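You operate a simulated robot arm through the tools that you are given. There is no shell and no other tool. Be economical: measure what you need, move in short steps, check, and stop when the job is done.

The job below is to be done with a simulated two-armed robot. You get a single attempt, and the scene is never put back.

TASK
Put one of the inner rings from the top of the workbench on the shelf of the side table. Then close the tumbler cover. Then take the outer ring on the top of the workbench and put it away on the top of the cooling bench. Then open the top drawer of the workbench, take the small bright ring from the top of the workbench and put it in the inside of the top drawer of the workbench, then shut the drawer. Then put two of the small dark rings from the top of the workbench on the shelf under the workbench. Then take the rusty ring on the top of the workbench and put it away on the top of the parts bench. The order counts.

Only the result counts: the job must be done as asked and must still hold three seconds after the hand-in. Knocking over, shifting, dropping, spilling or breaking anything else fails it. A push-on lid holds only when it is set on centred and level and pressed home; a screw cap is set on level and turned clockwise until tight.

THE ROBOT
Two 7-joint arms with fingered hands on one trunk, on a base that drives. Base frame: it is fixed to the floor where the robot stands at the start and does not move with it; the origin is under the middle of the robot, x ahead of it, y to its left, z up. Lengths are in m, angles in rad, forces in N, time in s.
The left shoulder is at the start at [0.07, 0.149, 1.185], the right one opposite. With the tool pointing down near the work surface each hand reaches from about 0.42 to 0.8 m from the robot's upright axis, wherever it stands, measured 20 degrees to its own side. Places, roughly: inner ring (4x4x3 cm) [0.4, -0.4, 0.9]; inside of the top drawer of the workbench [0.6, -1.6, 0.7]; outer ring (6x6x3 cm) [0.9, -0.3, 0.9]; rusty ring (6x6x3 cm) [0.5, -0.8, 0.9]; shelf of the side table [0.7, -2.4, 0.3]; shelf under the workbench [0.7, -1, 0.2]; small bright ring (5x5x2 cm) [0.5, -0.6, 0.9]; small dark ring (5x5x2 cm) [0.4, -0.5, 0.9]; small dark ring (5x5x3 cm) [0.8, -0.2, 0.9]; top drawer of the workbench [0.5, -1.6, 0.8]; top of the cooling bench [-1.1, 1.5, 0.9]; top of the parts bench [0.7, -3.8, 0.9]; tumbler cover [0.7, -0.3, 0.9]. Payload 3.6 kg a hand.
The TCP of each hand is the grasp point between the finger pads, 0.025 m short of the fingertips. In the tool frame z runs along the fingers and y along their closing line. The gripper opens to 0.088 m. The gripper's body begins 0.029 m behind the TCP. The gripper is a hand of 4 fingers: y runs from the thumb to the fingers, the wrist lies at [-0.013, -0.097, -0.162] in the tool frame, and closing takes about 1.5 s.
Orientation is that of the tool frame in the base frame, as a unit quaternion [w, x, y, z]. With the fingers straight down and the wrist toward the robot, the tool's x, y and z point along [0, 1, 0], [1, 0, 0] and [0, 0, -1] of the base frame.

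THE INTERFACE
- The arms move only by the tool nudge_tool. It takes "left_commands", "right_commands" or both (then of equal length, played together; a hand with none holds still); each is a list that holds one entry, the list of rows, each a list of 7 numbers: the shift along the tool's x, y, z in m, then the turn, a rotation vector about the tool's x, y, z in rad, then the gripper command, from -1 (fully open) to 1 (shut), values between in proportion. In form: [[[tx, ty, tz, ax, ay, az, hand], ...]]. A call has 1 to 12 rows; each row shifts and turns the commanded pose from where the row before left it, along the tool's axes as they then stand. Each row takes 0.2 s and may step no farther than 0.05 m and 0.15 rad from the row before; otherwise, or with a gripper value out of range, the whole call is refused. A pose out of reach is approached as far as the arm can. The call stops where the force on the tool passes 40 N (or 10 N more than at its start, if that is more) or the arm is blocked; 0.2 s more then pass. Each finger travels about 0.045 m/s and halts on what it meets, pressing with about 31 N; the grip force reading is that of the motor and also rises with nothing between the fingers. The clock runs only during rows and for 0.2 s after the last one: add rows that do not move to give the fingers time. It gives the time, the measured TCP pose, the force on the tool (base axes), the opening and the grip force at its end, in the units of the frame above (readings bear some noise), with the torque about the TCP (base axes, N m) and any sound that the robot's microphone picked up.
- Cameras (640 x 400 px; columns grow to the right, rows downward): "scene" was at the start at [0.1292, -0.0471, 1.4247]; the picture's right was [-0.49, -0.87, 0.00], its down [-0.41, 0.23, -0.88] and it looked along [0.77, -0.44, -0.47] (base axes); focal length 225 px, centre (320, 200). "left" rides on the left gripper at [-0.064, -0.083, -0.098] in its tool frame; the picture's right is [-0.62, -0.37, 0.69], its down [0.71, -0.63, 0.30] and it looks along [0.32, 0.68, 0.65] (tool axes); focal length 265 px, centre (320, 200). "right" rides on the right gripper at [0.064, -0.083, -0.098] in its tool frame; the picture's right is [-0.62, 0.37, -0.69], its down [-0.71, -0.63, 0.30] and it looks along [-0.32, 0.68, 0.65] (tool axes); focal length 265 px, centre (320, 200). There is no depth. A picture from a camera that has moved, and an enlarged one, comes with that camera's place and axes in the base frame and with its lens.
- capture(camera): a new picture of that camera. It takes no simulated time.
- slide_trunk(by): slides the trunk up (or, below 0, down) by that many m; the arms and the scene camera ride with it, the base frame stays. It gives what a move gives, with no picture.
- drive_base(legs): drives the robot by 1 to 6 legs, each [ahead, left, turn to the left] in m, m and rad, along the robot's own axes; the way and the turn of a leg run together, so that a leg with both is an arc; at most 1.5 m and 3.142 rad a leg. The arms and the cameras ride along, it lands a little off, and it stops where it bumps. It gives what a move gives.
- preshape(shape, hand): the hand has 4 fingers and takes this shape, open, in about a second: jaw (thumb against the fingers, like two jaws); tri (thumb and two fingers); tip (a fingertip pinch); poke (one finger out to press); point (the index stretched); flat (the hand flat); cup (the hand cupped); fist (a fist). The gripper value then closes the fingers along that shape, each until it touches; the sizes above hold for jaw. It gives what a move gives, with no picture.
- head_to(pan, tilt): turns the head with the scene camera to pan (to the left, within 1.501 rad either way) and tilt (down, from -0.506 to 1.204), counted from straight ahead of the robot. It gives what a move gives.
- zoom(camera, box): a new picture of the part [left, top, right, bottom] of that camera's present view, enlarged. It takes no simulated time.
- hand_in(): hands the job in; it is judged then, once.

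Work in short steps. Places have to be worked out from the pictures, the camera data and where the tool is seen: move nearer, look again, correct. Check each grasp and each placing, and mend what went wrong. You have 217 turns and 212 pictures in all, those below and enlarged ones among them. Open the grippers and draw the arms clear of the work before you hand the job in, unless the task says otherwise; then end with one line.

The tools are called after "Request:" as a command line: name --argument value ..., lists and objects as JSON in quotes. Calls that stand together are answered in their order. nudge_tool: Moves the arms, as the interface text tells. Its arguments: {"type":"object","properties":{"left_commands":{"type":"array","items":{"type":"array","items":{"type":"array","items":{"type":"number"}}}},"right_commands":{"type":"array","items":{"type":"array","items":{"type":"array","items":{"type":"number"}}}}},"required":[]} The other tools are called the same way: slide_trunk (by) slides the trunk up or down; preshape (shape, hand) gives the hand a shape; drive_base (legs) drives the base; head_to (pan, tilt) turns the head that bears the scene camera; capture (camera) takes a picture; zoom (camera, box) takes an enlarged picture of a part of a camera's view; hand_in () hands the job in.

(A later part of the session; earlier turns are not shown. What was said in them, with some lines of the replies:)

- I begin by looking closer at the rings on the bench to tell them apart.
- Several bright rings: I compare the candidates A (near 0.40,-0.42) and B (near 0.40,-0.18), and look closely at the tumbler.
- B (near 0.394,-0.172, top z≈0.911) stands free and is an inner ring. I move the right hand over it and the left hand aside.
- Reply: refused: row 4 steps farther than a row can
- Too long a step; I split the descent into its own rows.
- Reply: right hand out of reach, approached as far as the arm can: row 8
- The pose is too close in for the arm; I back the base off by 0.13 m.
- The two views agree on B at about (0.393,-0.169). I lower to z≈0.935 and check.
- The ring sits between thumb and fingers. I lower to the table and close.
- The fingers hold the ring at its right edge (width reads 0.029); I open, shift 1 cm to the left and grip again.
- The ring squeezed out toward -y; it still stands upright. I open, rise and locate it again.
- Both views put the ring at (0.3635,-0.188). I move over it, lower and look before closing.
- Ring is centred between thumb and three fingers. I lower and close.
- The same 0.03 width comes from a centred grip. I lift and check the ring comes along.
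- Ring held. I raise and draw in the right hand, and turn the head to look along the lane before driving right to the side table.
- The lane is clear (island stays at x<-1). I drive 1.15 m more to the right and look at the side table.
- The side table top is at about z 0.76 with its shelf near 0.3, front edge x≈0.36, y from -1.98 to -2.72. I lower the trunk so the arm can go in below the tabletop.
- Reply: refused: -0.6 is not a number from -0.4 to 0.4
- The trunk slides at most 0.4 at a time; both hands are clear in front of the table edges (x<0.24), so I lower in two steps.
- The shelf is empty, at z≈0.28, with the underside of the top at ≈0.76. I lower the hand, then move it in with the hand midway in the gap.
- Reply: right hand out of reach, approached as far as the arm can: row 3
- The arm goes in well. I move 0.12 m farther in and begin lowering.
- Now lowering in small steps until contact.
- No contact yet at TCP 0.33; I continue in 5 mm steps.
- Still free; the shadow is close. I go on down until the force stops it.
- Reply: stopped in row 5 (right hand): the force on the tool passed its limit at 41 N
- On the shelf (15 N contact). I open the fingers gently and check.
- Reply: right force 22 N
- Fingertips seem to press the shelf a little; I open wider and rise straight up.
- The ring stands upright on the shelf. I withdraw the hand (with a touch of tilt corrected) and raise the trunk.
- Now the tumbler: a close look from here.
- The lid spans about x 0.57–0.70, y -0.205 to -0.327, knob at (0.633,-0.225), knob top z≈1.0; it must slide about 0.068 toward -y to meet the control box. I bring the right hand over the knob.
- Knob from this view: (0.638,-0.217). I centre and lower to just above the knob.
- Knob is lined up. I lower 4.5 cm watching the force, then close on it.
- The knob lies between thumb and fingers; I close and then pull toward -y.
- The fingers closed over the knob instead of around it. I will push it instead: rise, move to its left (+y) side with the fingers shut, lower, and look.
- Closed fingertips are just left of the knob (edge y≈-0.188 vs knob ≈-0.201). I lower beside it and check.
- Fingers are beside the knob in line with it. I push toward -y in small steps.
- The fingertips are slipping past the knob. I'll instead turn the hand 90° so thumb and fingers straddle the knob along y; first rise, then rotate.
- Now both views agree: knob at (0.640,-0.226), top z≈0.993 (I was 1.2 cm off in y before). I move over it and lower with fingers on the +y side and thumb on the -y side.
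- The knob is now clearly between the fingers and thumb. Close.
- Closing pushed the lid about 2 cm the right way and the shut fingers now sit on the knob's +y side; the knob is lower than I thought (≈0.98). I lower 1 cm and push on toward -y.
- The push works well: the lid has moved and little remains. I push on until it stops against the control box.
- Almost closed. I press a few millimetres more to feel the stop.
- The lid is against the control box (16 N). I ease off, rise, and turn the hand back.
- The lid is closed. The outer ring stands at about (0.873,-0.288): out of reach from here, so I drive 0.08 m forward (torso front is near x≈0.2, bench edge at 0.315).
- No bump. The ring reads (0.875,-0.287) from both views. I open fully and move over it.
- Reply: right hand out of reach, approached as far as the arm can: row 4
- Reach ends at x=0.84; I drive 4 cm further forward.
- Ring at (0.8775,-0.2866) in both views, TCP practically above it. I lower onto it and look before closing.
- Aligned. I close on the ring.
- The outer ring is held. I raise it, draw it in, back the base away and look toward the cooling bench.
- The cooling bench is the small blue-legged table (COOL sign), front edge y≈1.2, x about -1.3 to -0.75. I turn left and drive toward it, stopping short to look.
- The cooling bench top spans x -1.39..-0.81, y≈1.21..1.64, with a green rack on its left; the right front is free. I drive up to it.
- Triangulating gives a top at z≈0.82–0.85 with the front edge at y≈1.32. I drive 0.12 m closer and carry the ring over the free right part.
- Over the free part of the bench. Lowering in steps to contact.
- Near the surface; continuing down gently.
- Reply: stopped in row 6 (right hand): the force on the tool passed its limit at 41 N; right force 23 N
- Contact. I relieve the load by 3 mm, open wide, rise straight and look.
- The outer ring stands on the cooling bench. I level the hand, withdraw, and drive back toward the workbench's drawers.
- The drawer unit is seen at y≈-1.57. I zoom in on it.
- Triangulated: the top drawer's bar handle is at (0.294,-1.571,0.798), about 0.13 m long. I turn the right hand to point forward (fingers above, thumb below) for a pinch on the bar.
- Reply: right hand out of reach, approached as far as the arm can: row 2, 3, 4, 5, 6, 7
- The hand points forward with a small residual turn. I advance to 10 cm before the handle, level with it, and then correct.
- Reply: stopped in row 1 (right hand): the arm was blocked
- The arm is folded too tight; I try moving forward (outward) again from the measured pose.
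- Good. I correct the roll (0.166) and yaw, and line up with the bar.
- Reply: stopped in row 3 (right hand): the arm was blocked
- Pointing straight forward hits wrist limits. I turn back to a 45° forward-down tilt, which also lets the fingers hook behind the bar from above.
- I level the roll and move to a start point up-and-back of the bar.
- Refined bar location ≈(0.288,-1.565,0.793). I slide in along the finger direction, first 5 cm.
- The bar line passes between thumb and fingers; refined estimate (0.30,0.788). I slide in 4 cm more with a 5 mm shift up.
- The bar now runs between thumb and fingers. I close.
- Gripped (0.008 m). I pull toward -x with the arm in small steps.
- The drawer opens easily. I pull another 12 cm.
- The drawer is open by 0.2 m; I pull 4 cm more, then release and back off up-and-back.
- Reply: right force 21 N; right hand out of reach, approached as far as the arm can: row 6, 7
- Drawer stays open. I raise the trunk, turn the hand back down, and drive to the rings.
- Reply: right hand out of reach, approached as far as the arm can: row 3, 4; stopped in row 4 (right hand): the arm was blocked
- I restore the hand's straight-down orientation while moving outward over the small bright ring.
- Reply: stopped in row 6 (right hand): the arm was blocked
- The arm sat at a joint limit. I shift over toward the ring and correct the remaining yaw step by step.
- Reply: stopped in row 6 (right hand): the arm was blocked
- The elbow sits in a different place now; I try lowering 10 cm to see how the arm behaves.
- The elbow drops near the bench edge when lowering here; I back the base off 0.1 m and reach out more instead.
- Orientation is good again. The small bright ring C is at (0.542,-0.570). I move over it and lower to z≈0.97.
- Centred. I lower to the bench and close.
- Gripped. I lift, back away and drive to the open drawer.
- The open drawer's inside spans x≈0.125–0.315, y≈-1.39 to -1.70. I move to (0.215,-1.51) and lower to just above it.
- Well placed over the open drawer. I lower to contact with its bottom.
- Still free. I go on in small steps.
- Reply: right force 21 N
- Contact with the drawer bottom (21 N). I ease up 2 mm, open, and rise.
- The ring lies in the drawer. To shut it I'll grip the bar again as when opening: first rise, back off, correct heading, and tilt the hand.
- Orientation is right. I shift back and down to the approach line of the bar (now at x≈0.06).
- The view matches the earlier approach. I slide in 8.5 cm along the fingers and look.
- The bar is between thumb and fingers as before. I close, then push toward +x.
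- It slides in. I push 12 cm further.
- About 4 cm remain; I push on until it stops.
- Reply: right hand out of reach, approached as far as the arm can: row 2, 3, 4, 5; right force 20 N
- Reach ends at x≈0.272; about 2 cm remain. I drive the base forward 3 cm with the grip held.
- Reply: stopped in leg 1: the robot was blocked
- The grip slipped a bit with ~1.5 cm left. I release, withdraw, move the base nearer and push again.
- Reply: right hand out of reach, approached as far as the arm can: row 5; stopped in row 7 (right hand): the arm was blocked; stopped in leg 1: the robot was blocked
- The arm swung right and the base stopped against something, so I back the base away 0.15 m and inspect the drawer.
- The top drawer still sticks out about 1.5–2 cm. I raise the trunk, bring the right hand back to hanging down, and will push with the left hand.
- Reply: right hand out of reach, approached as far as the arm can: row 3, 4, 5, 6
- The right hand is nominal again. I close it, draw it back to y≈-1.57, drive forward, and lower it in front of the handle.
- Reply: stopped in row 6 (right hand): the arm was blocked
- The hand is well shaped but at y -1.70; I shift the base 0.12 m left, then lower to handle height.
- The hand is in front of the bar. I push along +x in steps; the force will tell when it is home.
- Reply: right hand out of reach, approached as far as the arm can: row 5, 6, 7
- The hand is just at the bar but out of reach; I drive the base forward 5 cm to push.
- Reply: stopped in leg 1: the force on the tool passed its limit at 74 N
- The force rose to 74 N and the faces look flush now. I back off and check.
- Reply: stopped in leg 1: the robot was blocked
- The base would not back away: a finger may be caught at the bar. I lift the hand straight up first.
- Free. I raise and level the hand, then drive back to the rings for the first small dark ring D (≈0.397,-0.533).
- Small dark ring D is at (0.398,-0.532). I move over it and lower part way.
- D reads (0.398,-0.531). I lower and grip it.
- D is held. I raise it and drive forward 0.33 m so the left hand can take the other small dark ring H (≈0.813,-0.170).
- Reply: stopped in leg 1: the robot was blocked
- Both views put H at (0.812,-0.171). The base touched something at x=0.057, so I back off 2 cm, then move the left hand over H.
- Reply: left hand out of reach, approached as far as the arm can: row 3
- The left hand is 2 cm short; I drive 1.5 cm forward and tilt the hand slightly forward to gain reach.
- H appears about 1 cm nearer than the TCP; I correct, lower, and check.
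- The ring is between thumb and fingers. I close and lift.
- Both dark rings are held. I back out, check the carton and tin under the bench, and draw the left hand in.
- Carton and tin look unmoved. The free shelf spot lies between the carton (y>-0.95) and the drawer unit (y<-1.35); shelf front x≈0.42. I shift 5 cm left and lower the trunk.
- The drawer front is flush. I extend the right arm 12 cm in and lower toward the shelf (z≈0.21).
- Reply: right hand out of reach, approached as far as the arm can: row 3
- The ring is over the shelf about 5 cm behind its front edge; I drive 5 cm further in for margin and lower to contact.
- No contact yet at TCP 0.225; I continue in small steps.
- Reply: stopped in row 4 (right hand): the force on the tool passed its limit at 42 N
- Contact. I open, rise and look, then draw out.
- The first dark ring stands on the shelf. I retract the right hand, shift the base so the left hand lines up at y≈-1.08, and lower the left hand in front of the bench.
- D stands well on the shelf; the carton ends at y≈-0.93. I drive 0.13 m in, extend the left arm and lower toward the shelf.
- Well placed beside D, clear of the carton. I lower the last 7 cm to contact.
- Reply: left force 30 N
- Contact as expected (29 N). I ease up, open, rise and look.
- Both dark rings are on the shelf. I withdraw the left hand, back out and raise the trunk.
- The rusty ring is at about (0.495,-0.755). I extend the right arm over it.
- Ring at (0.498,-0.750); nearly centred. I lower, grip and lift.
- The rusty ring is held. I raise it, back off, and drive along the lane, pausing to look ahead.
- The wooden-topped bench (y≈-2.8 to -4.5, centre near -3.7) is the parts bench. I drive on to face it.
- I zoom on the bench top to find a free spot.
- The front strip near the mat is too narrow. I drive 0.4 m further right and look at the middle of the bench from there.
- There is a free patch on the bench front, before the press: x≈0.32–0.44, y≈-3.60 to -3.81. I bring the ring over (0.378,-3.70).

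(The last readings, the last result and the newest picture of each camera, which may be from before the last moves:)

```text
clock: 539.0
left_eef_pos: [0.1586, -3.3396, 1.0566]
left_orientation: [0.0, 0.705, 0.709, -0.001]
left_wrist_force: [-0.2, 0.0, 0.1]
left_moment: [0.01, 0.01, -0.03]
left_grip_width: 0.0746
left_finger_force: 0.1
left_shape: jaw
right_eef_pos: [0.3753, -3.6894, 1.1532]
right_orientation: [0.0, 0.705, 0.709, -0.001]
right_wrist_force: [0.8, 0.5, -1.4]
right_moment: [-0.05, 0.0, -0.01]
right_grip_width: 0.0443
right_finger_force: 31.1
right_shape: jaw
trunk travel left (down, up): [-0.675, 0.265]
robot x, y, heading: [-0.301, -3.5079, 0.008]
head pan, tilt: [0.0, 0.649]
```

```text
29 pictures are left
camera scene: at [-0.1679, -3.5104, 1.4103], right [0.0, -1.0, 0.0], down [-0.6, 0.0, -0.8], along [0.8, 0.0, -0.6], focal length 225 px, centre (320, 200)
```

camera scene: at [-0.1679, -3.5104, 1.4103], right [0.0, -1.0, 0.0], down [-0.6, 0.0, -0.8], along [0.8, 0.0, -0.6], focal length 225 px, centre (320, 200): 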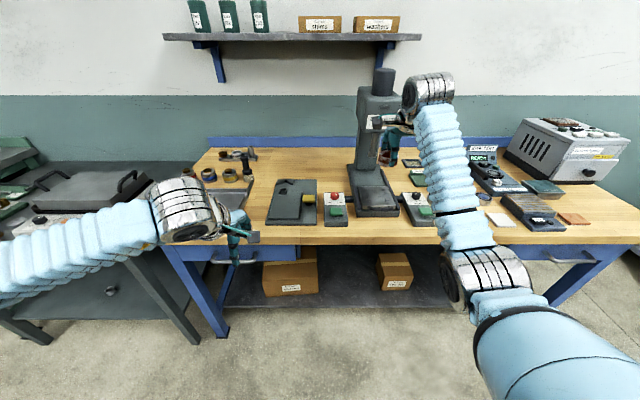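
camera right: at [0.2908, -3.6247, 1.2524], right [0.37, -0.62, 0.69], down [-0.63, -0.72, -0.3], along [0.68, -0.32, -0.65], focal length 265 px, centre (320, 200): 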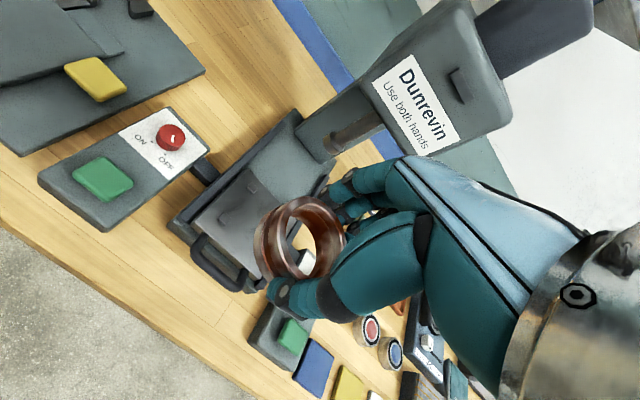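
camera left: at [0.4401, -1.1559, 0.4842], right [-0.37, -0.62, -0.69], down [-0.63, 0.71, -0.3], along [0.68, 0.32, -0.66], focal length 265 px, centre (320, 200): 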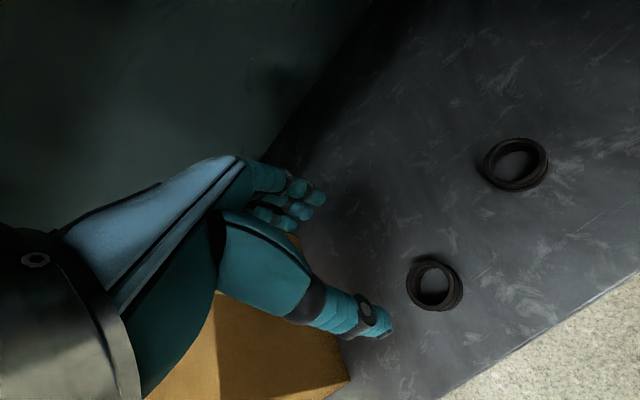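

The patch is bounded by the press at x≈0.425 and the edge at ≈0.33, so I turn the hand 90° to open the fingers along y instead.

Request:
nudge_tool --right_commands '[[[0, 0, 0, 0, 0, -0.14, 1], [0, 0, 0, 0, 0, -0.15, 1], [0, 0, 0, 0, 0, -0.15, 1], [0, 0, 0, 0, 0, -0.15, 1], [0, 0, 0, 0, 0, -0.15, 1], [0, 0, 0, 0, 0, -0.15, 1], [0, 0, 0, 0, 0, -0.15, 1], [0, 0, 0, 0, 0, -0.15, 1], [0, 0, 0, 0, 0, -0.15, 1], [0, 0, 0, 0, 0, -0.15, 1], [0, 0, 0, 0, 0, -0.08, 1], [0, 0, 0, 0, 0, 0, 1]]]'

Request:
capture --camera "right"

Request:
zoom --camera "scene" --box '[280, 110, 520, 270]'

```text
clock: 541.6
left_eef_pos: [0.159, -3.3421, 1.0572]
left_orientation: [-0.001, 0.706, 0.708, -0.001]
left_wrist_force: [0.1, 0.2, 0.3]
left_moment: [0.0, -0.03, 0.02]
left_grip_width: 0.0749
left_finger_force: 0.1
left_shape: jaw
right_eef_pos: [0.341, -3.6958, 1.1426]
right_orientation: [-0.002, -0.003, 1.0, 0.0]
right_wrist_force: [0.3, -0.2, -1.7]
right_moment: [0.01, 0.01, 0.0]
right_grip_width: 0.0443
right_finger_force: 30.9
right_shape: jaw
right hand out of reach, approached as far as the arm can: row 9, 10, 11
trunk travel left (down, up): [-0.675, 0.265]
robot x, y, heading: [-0.3035, -3.5083, 0.003]
head pan, tilt: [0.0, 0.649]
```

```text
28 pictures are left
camera right: at [0.2769, -3.78, 1.2422], right [0.62, 0.37, 0.69], down [0.72, -0.63, -0.31], along [0.32, 0.69, -0.65], focal length 265 px, centre (320, 200)
```

right: 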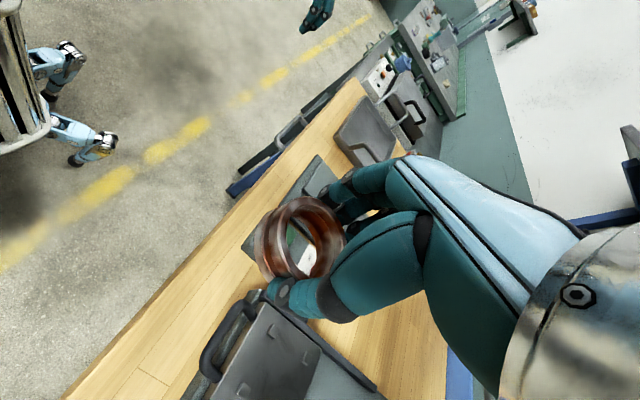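

```text
2.50 times, centred on (400, 190) of scene
camera zoom: at [-0.1664, -3.5124, 1.4101], right [0.0, -1.0, 0.0], down [-0.6, 0.0, -0.8], along [0.8, 0.0, -0.6], focal length 563 px, centre (120, 225)
```

zoom: 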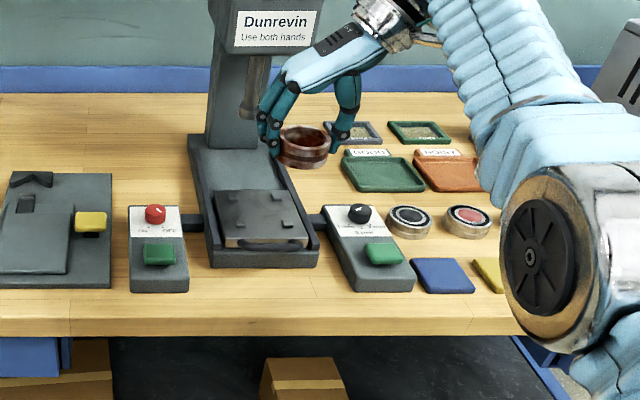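

Now it is clear: the free patch is x 0.333–0.433, y -3.60 to -3.81. I drive 4 cm forward to put the ring over (0.382,-3.706) and lower part way.

Request:
drive_base --legs '[[0.042, -0.008, 0]]'

Request:
nudge_tool --right_commands '[[[0, 0, 0.04, 0, 0, 0, 1], [0, 0, 0.04, 0, 0, 0, 1], [0, 0, 0.04, 0, 0, 0, 1], [0, 0, 0.03, 0, 0, 0, 1], [0, 0, 0, 0, 0, 0, 1]]]'

Request:
capture --camera "right"

Request:
zoom --camera "scene" --box '[280, 110, 520, 270]'

```text
clock: 543.3
left_eef_pos: [0.2003, -3.3502, 1.0574]
left_orientation: [-0.001, 0.706, 0.709, 0.0]
left_wrist_force: [0.7, -0.1, 0.4]
left_moment: [0.0, 0.01, -0.02]
left_grip_width: 0.0746
left_finger_force: 0.0
left_shape: jaw
right_eef_pos: [0.3849, -3.7053, 1.145]
right_orientation: [0.002, -0.002, 1.0, -0.002]
right_wrist_force: [1.1, -0.7, -1.9]
right_moment: [-0.02, 0.05, -0.02]
right_grip_width: 0.0443
right_finger_force: 31.2
right_shape: jaw
trunk travel left (down, up): [-0.675, 0.265]
robot x, y, heading: [-0.2559, -3.5148, 0.004]
head pan, tilt: [0.0, 0.649]
stopped in leg 1: the robot was blocked; the commanded pose is now the measured one
```

```text
clock: 544.5
left_eef_pos: [0.2017, -3.35, 1.0574]
left_orientation: [-0.001, 0.706, 0.708, 0.0]
left_wrist_force: [0.6, 1.0, -0.4]
left_moment: [0.0, 0.0, 0.01]
left_grip_width: 0.0745
left_finger_force: 0.1
left_shape: jaw
right_eef_pos: [0.3959, -3.706, 0.9972]
right_orientation: [0.0, -0.003, 1.0, -0.002]
right_wrist_force: [0.7, -0.2, -1.4]
right_moment: [0.01, -0.01, 0.0]
right_grip_width: 0.0441
right_finger_force: 30.9
right_shape: jaw
right hand out of reach, approached as far as the arm can: row 1, 2
trunk travel left (down, up): [-0.675, 0.265]
robot x, y, heading: [-0.2571, -3.5165, 0.002]
head pan, tilt: [0.0, 0.649]
```

```text
26 pictures are left
camera right: at [0.332, -3.7889, 1.0948], right [0.62, 0.37, 0.69], down [0.72, -0.63, -0.3], along [0.32, 0.68, -0.66], focal length 265 px, centre (320, 200)
```

right: 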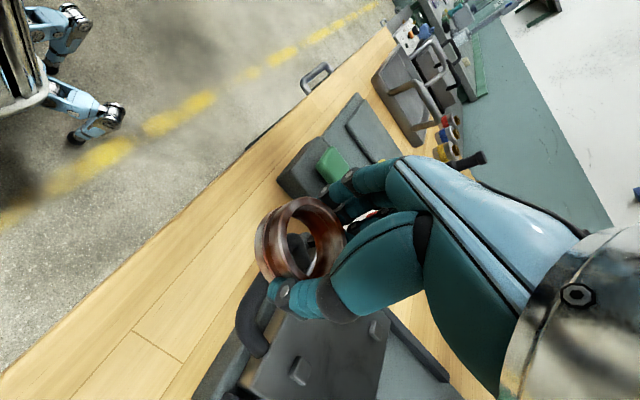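

```text
2.50 times, centred on (400, 190) of scene
camera zoom: at [-0.122, -3.5203, 1.4102], right [0.0, -1.0, 0.0], down [-0.6, 0.0, -0.8], along [0.8, 0.0, -0.6], focal length 563 px, centre (120, 225)
```

zoom: 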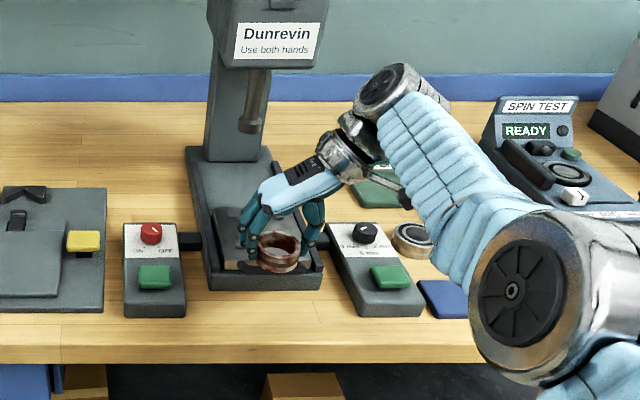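

The ring hovers over the patch; I shift 1.4 cm back toward the edge and lower to contact.

Request:
nudge_tool --right_commands '[[[0.014, 0, 0.01, 0, 0, 0, 1], [0, 0, 0.02, 0, 0, 0, 1], [0, 0, 0.015, 0, 0, 0, 1], [0, 0, 0.008, 0, 0, 0, 1], [0, 0, 0.005, 0, 0, 0, 1], [0, 0, 0.005, 0, 0, 0, 1], [0, 0, 0.005, 0, 0, 0, 1], [0, 0, 0, 0, 0, 0, 1]]]'

Request:
capture --camera "right"

Request:
zoom --camera "scene" --box '[280, 150, 460, 270]'

```text
clock: 545.8
left_eef_pos: [0.1997, -3.3491, 1.0577]
left_orientation: [0.0, 0.706, 0.708, 0.0]
left_wrist_force: [0.4, 0.9, -0.1]
left_moment: [0.0, 0.01, 0.0]
left_grip_width: 0.0745
left_finger_force: 0.1
left_shape: jaw
right_eef_pos: [0.3976, -3.708, 0.9525]
right_orientation: [0.017, 0.0, 1.0, 0.002]
right_wrist_force: [-1.4, -1.7, 18.9]
right_moment: [0.45, -0.42, -0.23]
right_grip_width: 0.0437
right_finger_force: 31.1
right_shape: jaw
right hand out of reach, approached as far as the arm can: row 1, 5
trunk travel left (down, up): [-0.675, 0.265]
robot x, y, heading: [-0.26, -3.5192, 0.002]
head pan, tilt: [0.0, 0.649]
stopped in row 6 (right hand): the force on the tool passed its limit at 41 N (the readings are from after the stop); the commanded pose is now the measured one
```

```text
24 pictures are left
camera right: at [0.3305, -3.7905, 1.0469], right [0.6, 0.36, 0.72], down [0.72, -0.63, -0.28], along [0.35, 0.69, -0.64], focal length 265 px, centre (320, 200)
```

right: 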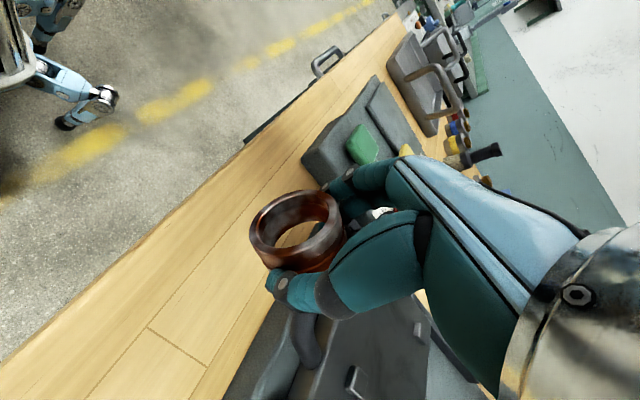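

```text
3.33 times, centred on (370, 210) of scene
camera zoom: at [-0.1236, -3.5201, 1.41], right [0.0, -1.0, 0.0], down [-0.6, 0.0, -0.8], along [0.8, 0.0, -0.6], focal length 751 px, centre (153, 167)
```

zoom: 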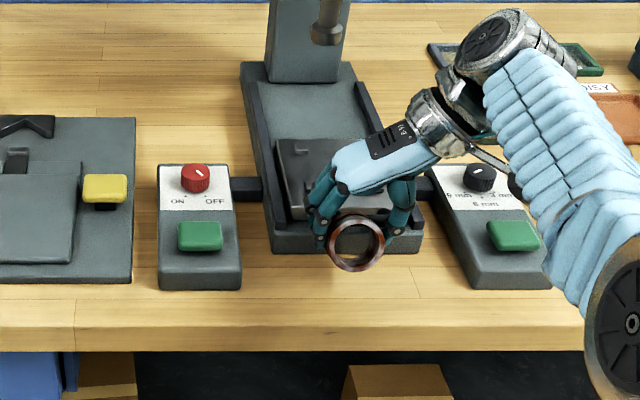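

The ring's far rim caught the press edge and turned in the grip. I lift, back the base 2.2 cm, and check.

Request:
nudge_tool --right_commands '[[[0, 0, -0.02, 0, 0, 0, 1], [0, 0, -0.03, 0, 0, 0, 1], [0, 0, 0, 0, 0, 0, 1]]]'

Request:
drive_base --legs '[[-0.024, 0, 0]]'

Request:
capture --camera "right"

Request:
zoom --camera "scene" --box '[280, 150, 460, 270]'

```text
clock: 546.6
left_eef_pos: [0.2029, -3.3491, 1.0568]
left_orientation: [-0.002, 0.706, 0.709, -0.001]
left_wrist_force: [-0.2, 0.6, 0.6]
left_moment: [0.01, 0.01, 0.0]
left_grip_width: 0.0748
left_finger_force: 0.0
left_shape: jaw
right_eef_pos: [0.4007, -3.707, 0.995]
right_orientation: [0.009, -0.002, 1.0, 0.001]
right_wrist_force: [0.0, -1.1, -2.0]
right_moment: [0.02, -0.01, -0.02]
right_grip_width: 0.0411
right_finger_force: 31.0
right_shape: jaw
right hand out of reach, approached as far as the arm can: row 2
trunk travel left (down, up): [-0.675, 0.265]
robot x, y, heading: [-0.2606, -3.5166, 0.002]
head pan, tilt: [0.0, 0.649]
```

```text
clock: 547.5
left_eef_pos: [0.1791, -3.3501, 1.0563]
left_orientation: [-0.002, 0.706, 0.708, -0.001]
left_wrist_force: [0.3, 0.4, 0.3]
left_moment: [0.02, 0.06, -0.01]
left_grip_width: 0.0746
left_finger_force: 0.1
left_shape: jaw
right_eef_pos: [0.3768, -3.7082, 0.9946]
right_orientation: [0.007, -0.004, 1.0, 0.002]
right_wrist_force: [-0.2, 0.3, -0.9]
right_moment: [0.01, -0.05, -0.03]
right_grip_width: 0.0414
right_finger_force: 30.8
right_shape: jaw
trunk travel left (down, up): [-0.675, 0.265]
robot x, y, heading: [-0.2865, -3.5174, 0.003]
head pan, tilt: [0.0, 0.649]
```

```text
22 pictures are left
camera right: at [0.3103, -3.7904, 1.0908], right [0.61, 0.37, 0.7], down [0.72, -0.63, -0.3], along [0.33, 0.69, -0.65], focal length 265 px, centre (320, 200)
```

right: 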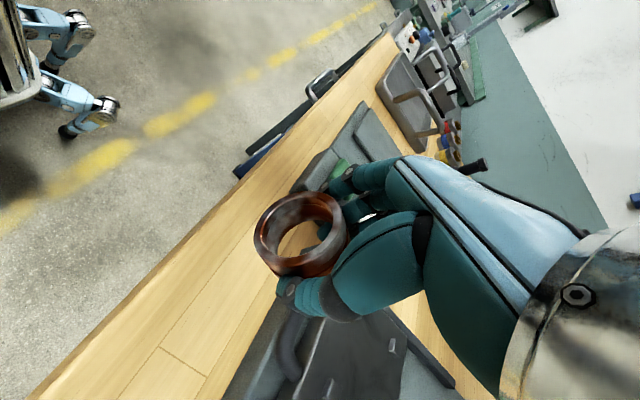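

```text
3.33 times, centred on (370, 210) of scene
camera zoom: at [-0.1454, -3.5205, 1.4099], right [0.0, -1.0, 0.0], down [-0.61, 0.0, -0.8], along [0.8, 0.0, -0.61], focal length 751 px, centre (153, 167)
```

zoom: 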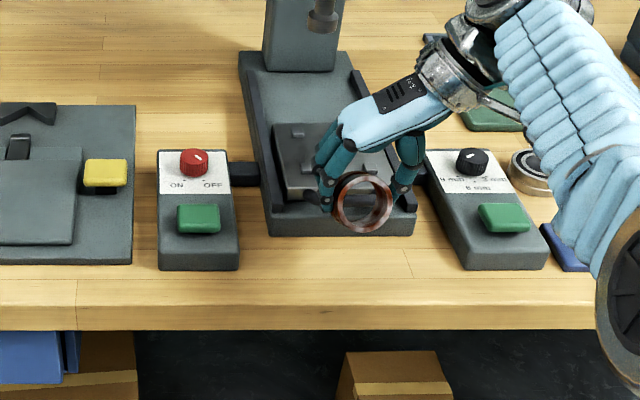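

The ring hangs tilted, near rim low, and is now clear of the press. I lower it so the bench turns it flat again.

Request:
nudge_tool --right_commands '[[[-0.003, 0, 0.02, 0, 0, 0, 1], [0, 0, 0.02, 0, 0, 0, 1], [0, 0, 0.008, 0, 0, 0, 1], [0, 0, 0.004, 0, 0, 0, 1], [0, 0, 0.004, 0, 0, 0, 1], [0, 0, 0.004, 0, 0, 0, 1], [0, 0, 0.004, 0, 0, 0, 1], [0, 0, 0.004, 0, 0, 0, 1], [0, 0, 0.004, 0, 0, 0, 1], [0, 0, 0, 0, 0, 0, 1]]]'

Request:
zoom --camera "scene" --box '[280, 150, 460, 270]'

```text
clock: 549.8
left_eef_pos: [0.1772, -3.349, 1.058]
left_orientation: [-0.001, 0.705, 0.709, -0.001]
left_wrist_force: [0.4, -0.7, 0.1]
left_moment: [0.0, 0.03, 0.0]
left_grip_width: 0.0749
left_finger_force: 0.0
left_shape: jaw
right_eef_pos: [0.3678, -3.7055, 0.9239]
right_orientation: [0.008, -0.002, 1.0, 0.002]
right_wrist_force: [-0.6, 0.2, 0.7]
right_moment: [0.04, -0.01, 0.02]
right_grip_width: 0.0409
right_finger_force: 31.2
right_shape: jaw
right hand out of reach, approached as far as the arm can: row 1, 5
trunk travel left (down, up): [-0.675, 0.265]
robot x, y, heading: [-0.2801, -3.5198, 0.005]
head pan, tilt: [0.0, 0.649]
```

```text
3.33 times, centred on (370, 210) of scene
camera zoom: at [-0.1474, -3.5203, 1.4102], right [0.0, -1.0, 0.0], down [-0.6, 0.0, -0.8], along [0.8, 0.0, -0.6], focal length 751 px, centre (153, 167)
```

zoom: 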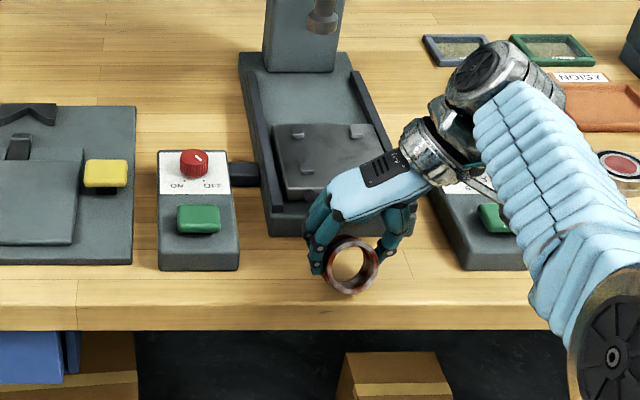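

Still free and a bit close to the edge (x 0.368); I drive 1.5 cm forward and go down further.

Request:
drive_base --legs '[[0.015, 0, 0]]'

Request:
nudge_tool --right_commands '[[[0, 0, 0.004, 0, 0, 0, 1], [0, 0, 0.004, 0, 0, 0, 1], [0, 0, 0.004, 0, 0, 0, 1], [0, 0, 0.004, 0, 0, 0, 1], [0, 0, 0.004, 0, 0, 0, 1], [0, 0, 0.004, 0, 0, 0, 1], [0, 0, 0, 0, 0, 0, 1]]]'

Request:
zoom --camera "scene" --box '[280, 150, 460, 270]'

```text
clock: 550.6
left_eef_pos: [0.1914, -3.3503, 1.0572]
left_orientation: [0.0, 0.706, 0.708, -0.001]
left_wrist_force: [0.5, -0.9, 0.2]
left_moment: [0.01, 0.03, 0.01]
left_grip_width: 0.0744
left_finger_force: 0.0
left_shape: jaw
right_eef_pos: [0.3801, -3.7063, 0.9244]
right_orientation: [0.008, -0.003, 1.0, 0.001]
right_wrist_force: [-0.4, -0.5, 1.4]
right_moment: [0.0, 0.04, -0.02]
right_grip_width: 0.0409
right_finger_force: 30.6
right_shape: jaw
trunk travel left (down, up): [-0.675, 0.265]
robot x, y, heading: [-0.2681, -3.522, 0.002]
head pan, tilt: [0.0, 0.649]
```

```text
clock: 552.2
left_eef_pos: [0.1893, -3.3476, 1.0586]
left_orientation: [0.002, 0.706, 0.708, 0.0]
left_wrist_force: [-0.2, 0.3, 0.6]
left_moment: [0.0, 0.04, -0.01]
left_grip_width: 0.0749
left_finger_force: 0.0
left_shape: jaw
right_eef_pos: [0.3761, -3.7047, 0.9052]
right_orientation: [0.011, -0.002, 1.0, 0.002]
right_wrist_force: [1.1, 1.9, 26.1]
right_moment: [0.63, 0.31, 0.04]
right_grip_width: 0.0392
right_finger_force: 31.1
right_shape: jaw
right hand out of reach, approached as far as the arm can: row 5
trunk travel left (down, up): [-0.675, 0.265]
robot x, y, heading: [-0.2677, -3.5206, 0.005]
head pan, tilt: [0.0, 0.649]
```

```text
3.33 times, centred on (370, 210) of scene
camera zoom: at [-0.1358, -3.5184, 1.4108], right [0.0, -1.0, 0.0], down [-0.6, 0.0, -0.8], along [0.8, 0.0, -0.6], focal length 751 px, centre (153, 167)
```

zoom: 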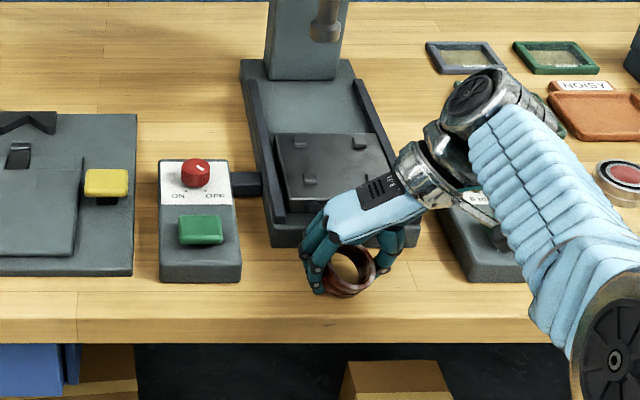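

The bench is turning the ring flat (26 N). I press a few millimetres more.

Request:
nudge_tool --right_commands '[[[0, 0, 0.003, 0, 0, 0, 1], [0, 0, 0.003, 0, 0, 0, 1], [0, 0, 0.003, 0, 0, 0, 1], [0, 0, 0, 0, 0, 0, 1]]]'

Request:
capture --camera "right"

Request:
zoom --camera "scene" --box '[330, 190, 420, 250]'

```text
clock: 553.0
left_eef_pos: [0.1919, -3.3497, 1.0579]
left_orientation: [0.0, 0.706, 0.708, -0.002]
left_wrist_force: [0.0, 0.4, -0.3]
left_moment: [0.01, 0.01, 0.0]
left_grip_width: 0.0746
left_finger_force: 0.0
left_shape: jaw
right_eef_pos: [0.3818, -3.7049, 0.905]
right_orientation: [0.017, -0.001, 1.0, 0.006]
right_wrist_force: [-3.1, 0.7, 21.6]
right_moment: [-0.35, 0.18, -0.03]
right_grip_width: 0.0397
right_finger_force: 31.2
right_shape: jaw
right hand out of reach, approached as far as the arm can: row 3
trunk travel left (down, up): [-0.675, 0.265]
robot x, y, heading: [-0.2673, -3.5225, 0.006]
head pan, tilt: [0.0, 0.649]
stopped in row 3 (right hand): the force on the tool passed its limit at 42 N (the readings are from after the stop); the commanded pose is now the measured one
```

```text
18 pictures are left
camera right: at [0.3141, -3.7884, 0.9997], right [0.59, 0.36, 0.72], down [0.73, -0.63, -0.29], along [0.35, 0.69, -0.63], focal length 265 px, centre (320, 200)
```

right: 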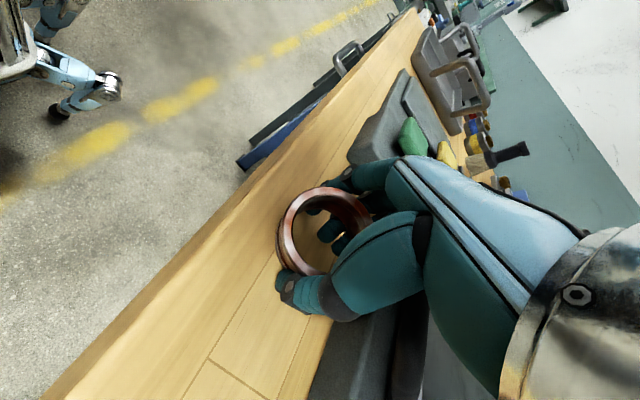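

```text
6.67 times, centred on (375, 220) of scene
camera zoom: at [-0.1316, -3.5204, 1.4099], right [0.0, -1.0, 0.0], down [-0.6, 0.0, -0.8], along [0.8, 0.0, -0.6], focal length 1501 px, centre (-47, 67)
```

zoom: 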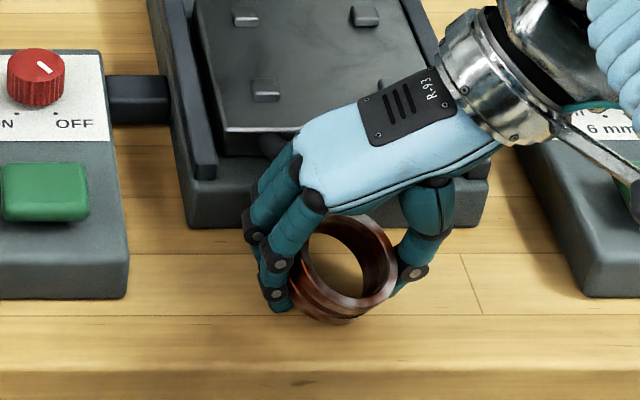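

The ring is nearly flat, its near rim on the bench. I open gently so it settles, without moving.

Request:
nudge_tool --right_commands '[[[0, 0, -0.002, 0, 0, 0, 0.4], [0, 0, 0, 0, 0, 0, 0.1], [0, 0, 0, 0, 0, 0, -0.1], [0, 0, 0, 0, 0, 0, -0.3], [0, 0, 0, 0, 0, 0, -0.6], [0, 0, 0, 0, 0, 0, -0.9], [0, 0, 0, 0, 0, 0, -0.9], [0, 0, 0, 0, 0, 0, -0.9]]]'

Request:
zoom --camera "scene" --box '[330, 190, 420, 250]'

Request:
capture --camera "right"

```text
clock: 554.8
left_eef_pos: [0.1914, -3.3482, 1.0572]
left_orientation: [0.001, 0.706, 0.708, -0.001]
left_wrist_force: [-0.2, -0.4, 0.2]
left_moment: [-0.02, 0.01, 0.01]
left_grip_width: 0.0749
left_finger_force: 0.1
left_shape: jaw
right_eef_pos: [0.3786, -3.7044, 0.9041]
right_orientation: [0.015, -0.001, 1.0, 0.002]
right_wrist_force: [-1.0, -2.1, 14.5]
right_moment: [0.64, -0.06, 0.05]
right_grip_width: 0.0821
right_finger_force: 0.2
right_shape: jaw
trunk travel left (down, up): [-0.675, 0.265]
robot x, y, heading: [-0.2705, -3.5172, 0.006]
head pan, tilt: [0.0, 0.649]
```

```text
6.67 times, centred on (375, 220) of scene
camera zoom: at [-0.134, -3.5184, 1.4105], right [0.0, -1.0, 0.0], down [-0.6, 0.0, -0.8], along [0.8, 0.0, -0.6], focal length 1501 px, centre (-47, 67)
```

zoom: 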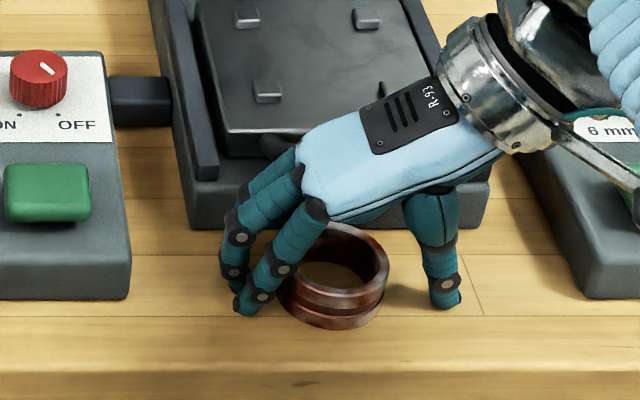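

```text
15 pictures are left
camera right: at [0.3109, -3.7878, 0.9994], right [0.6, 0.37, 0.71], down [0.72, -0.63, -0.29], along [0.34, 0.69, -0.64], focal length 265 px, centre (320, 200)
```

right: 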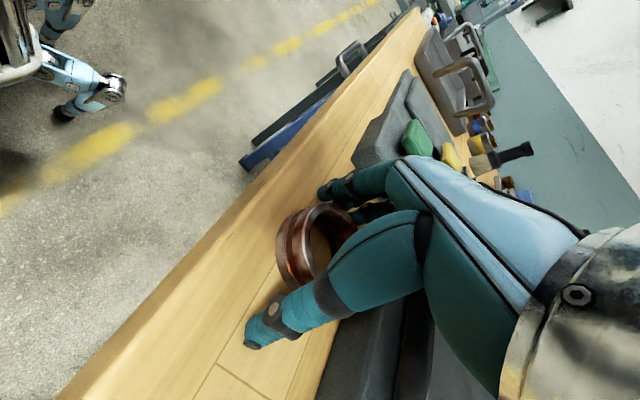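

The ring stands flat on the bench. I rise straight up and look.

Request:
nudge_tool --right_commands '[[[0, 0, -0.005, 0, 0, 0, -1], [0, 0, -0.015, 0, 0, 0, -1], [0, 0, -0.03, 0, 0, 0, -1], [0, 0, -0.04, 0, 0, 0, -1], [0, 0, -0.04, 0, 0, 0, -1], [0, 0, -0.04, 0, 0, 0, -1], [0, 0, -0.04, 0, 0, 0, -1], [0, 0, 0, 0, 0, 0, -1]]]'

Request:
zoom --camera "scene" --box '[280, 150, 460, 270]'

```text
clock: 556.6
left_eef_pos: [0.193, -3.3493, 1.0557]
left_orientation: [0.0, 0.706, 0.708, -0.001]
left_wrist_force: [0.2, -0.1, 0.6]
left_moment: [-0.02, 0.02, 0.03]
left_grip_width: 0.0745
left_finger_force: 0.1
left_shape: jaw
right_eef_pos: [0.3869, -3.7082, 1.1096]
right_orientation: [0.014, -0.001, 1.0, 0.004]
right_wrist_force: [0.4, -0.8, 0.8]
right_moment: [-0.02, 0.03, -0.02]
right_grip_width: 0.0876
right_finger_force: 0.0
right_shape: jaw
right hand out of reach, approached as far as the arm can: row 2, 3, 4
trunk travel left (down, up): [-0.675, 0.265]
robot x, y, heading: [-0.2673, -3.5158, 0.009]
head pan, tilt: [0.0, 0.649]
```

```text
3.33 times, centred on (370, 210) of scene
camera zoom: at [-0.1302, -3.5204, 1.4101], right [0.0, -1.0, 0.0], down [-0.61, 0.0, -0.8], along [0.8, 0.0, -0.61], focal length 751 px, centre (153, 167)
```

zoom: 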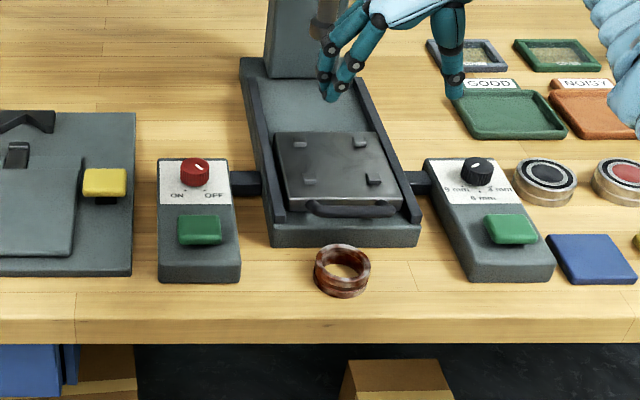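

The rusty ring stands flat on the parts bench, nothing else moved. I back the robot clear before handing in.

Request:
drive_base --legs '[[-0.3, 0, 0]]'

Request:
capture --camera "scene"

```text
clock: 561.0
left_eef_pos: [-0.1068, -3.3539, 1.058]
left_orientation: [0.0, 0.707, 0.707, 0.0]
left_wrist_force: [0.5, 0.5, -0.8]
left_moment: [0.01, 0.01, 0.0]
left_grip_width: 0.0747
left_finger_force: 0.0
left_shape: jaw
right_eef_pos: [0.0829, -3.7126, 1.1112]
right_orientation: [0.016, 0.0, 1.0, 0.005]
right_wrist_force: [0.6, 0.0, 0.0]
right_moment: [0.02, 0.01, 0.01]
right_grip_width: 0.0879
right_finger_force: 0.2
right_shape: jaw
trunk travel left (down, up): [-0.675, 0.265]
robot x, y, heading: [-0.5703, -3.5193, 0.001]
head pan, tilt: [0.0, 0.649]
```

```text
13 pictures are left
camera scene: at [-0.4337, -3.5231, 1.4103], right [0.0, -1.0, 0.0], down [-0.6, 0.0, -0.8], along [0.8, 0.0, -0.6], focal length 225 px, centre (320, 200)
```

scene: 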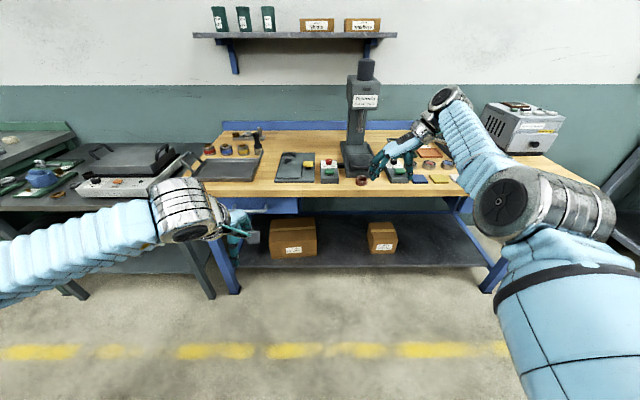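

All steps are done in order, with the grippers open and the arms clear. Handing in.

Request:
hand_in

```text
The job is handed in.
```

I did all six steps in the order given and handed the job in; in the pictures I took, everything is in its place and nothing else looked shifted. The one spot I'm less sure of is the top drawer: it looked flush after the final push, but my hand caught on its handle as I backed away.
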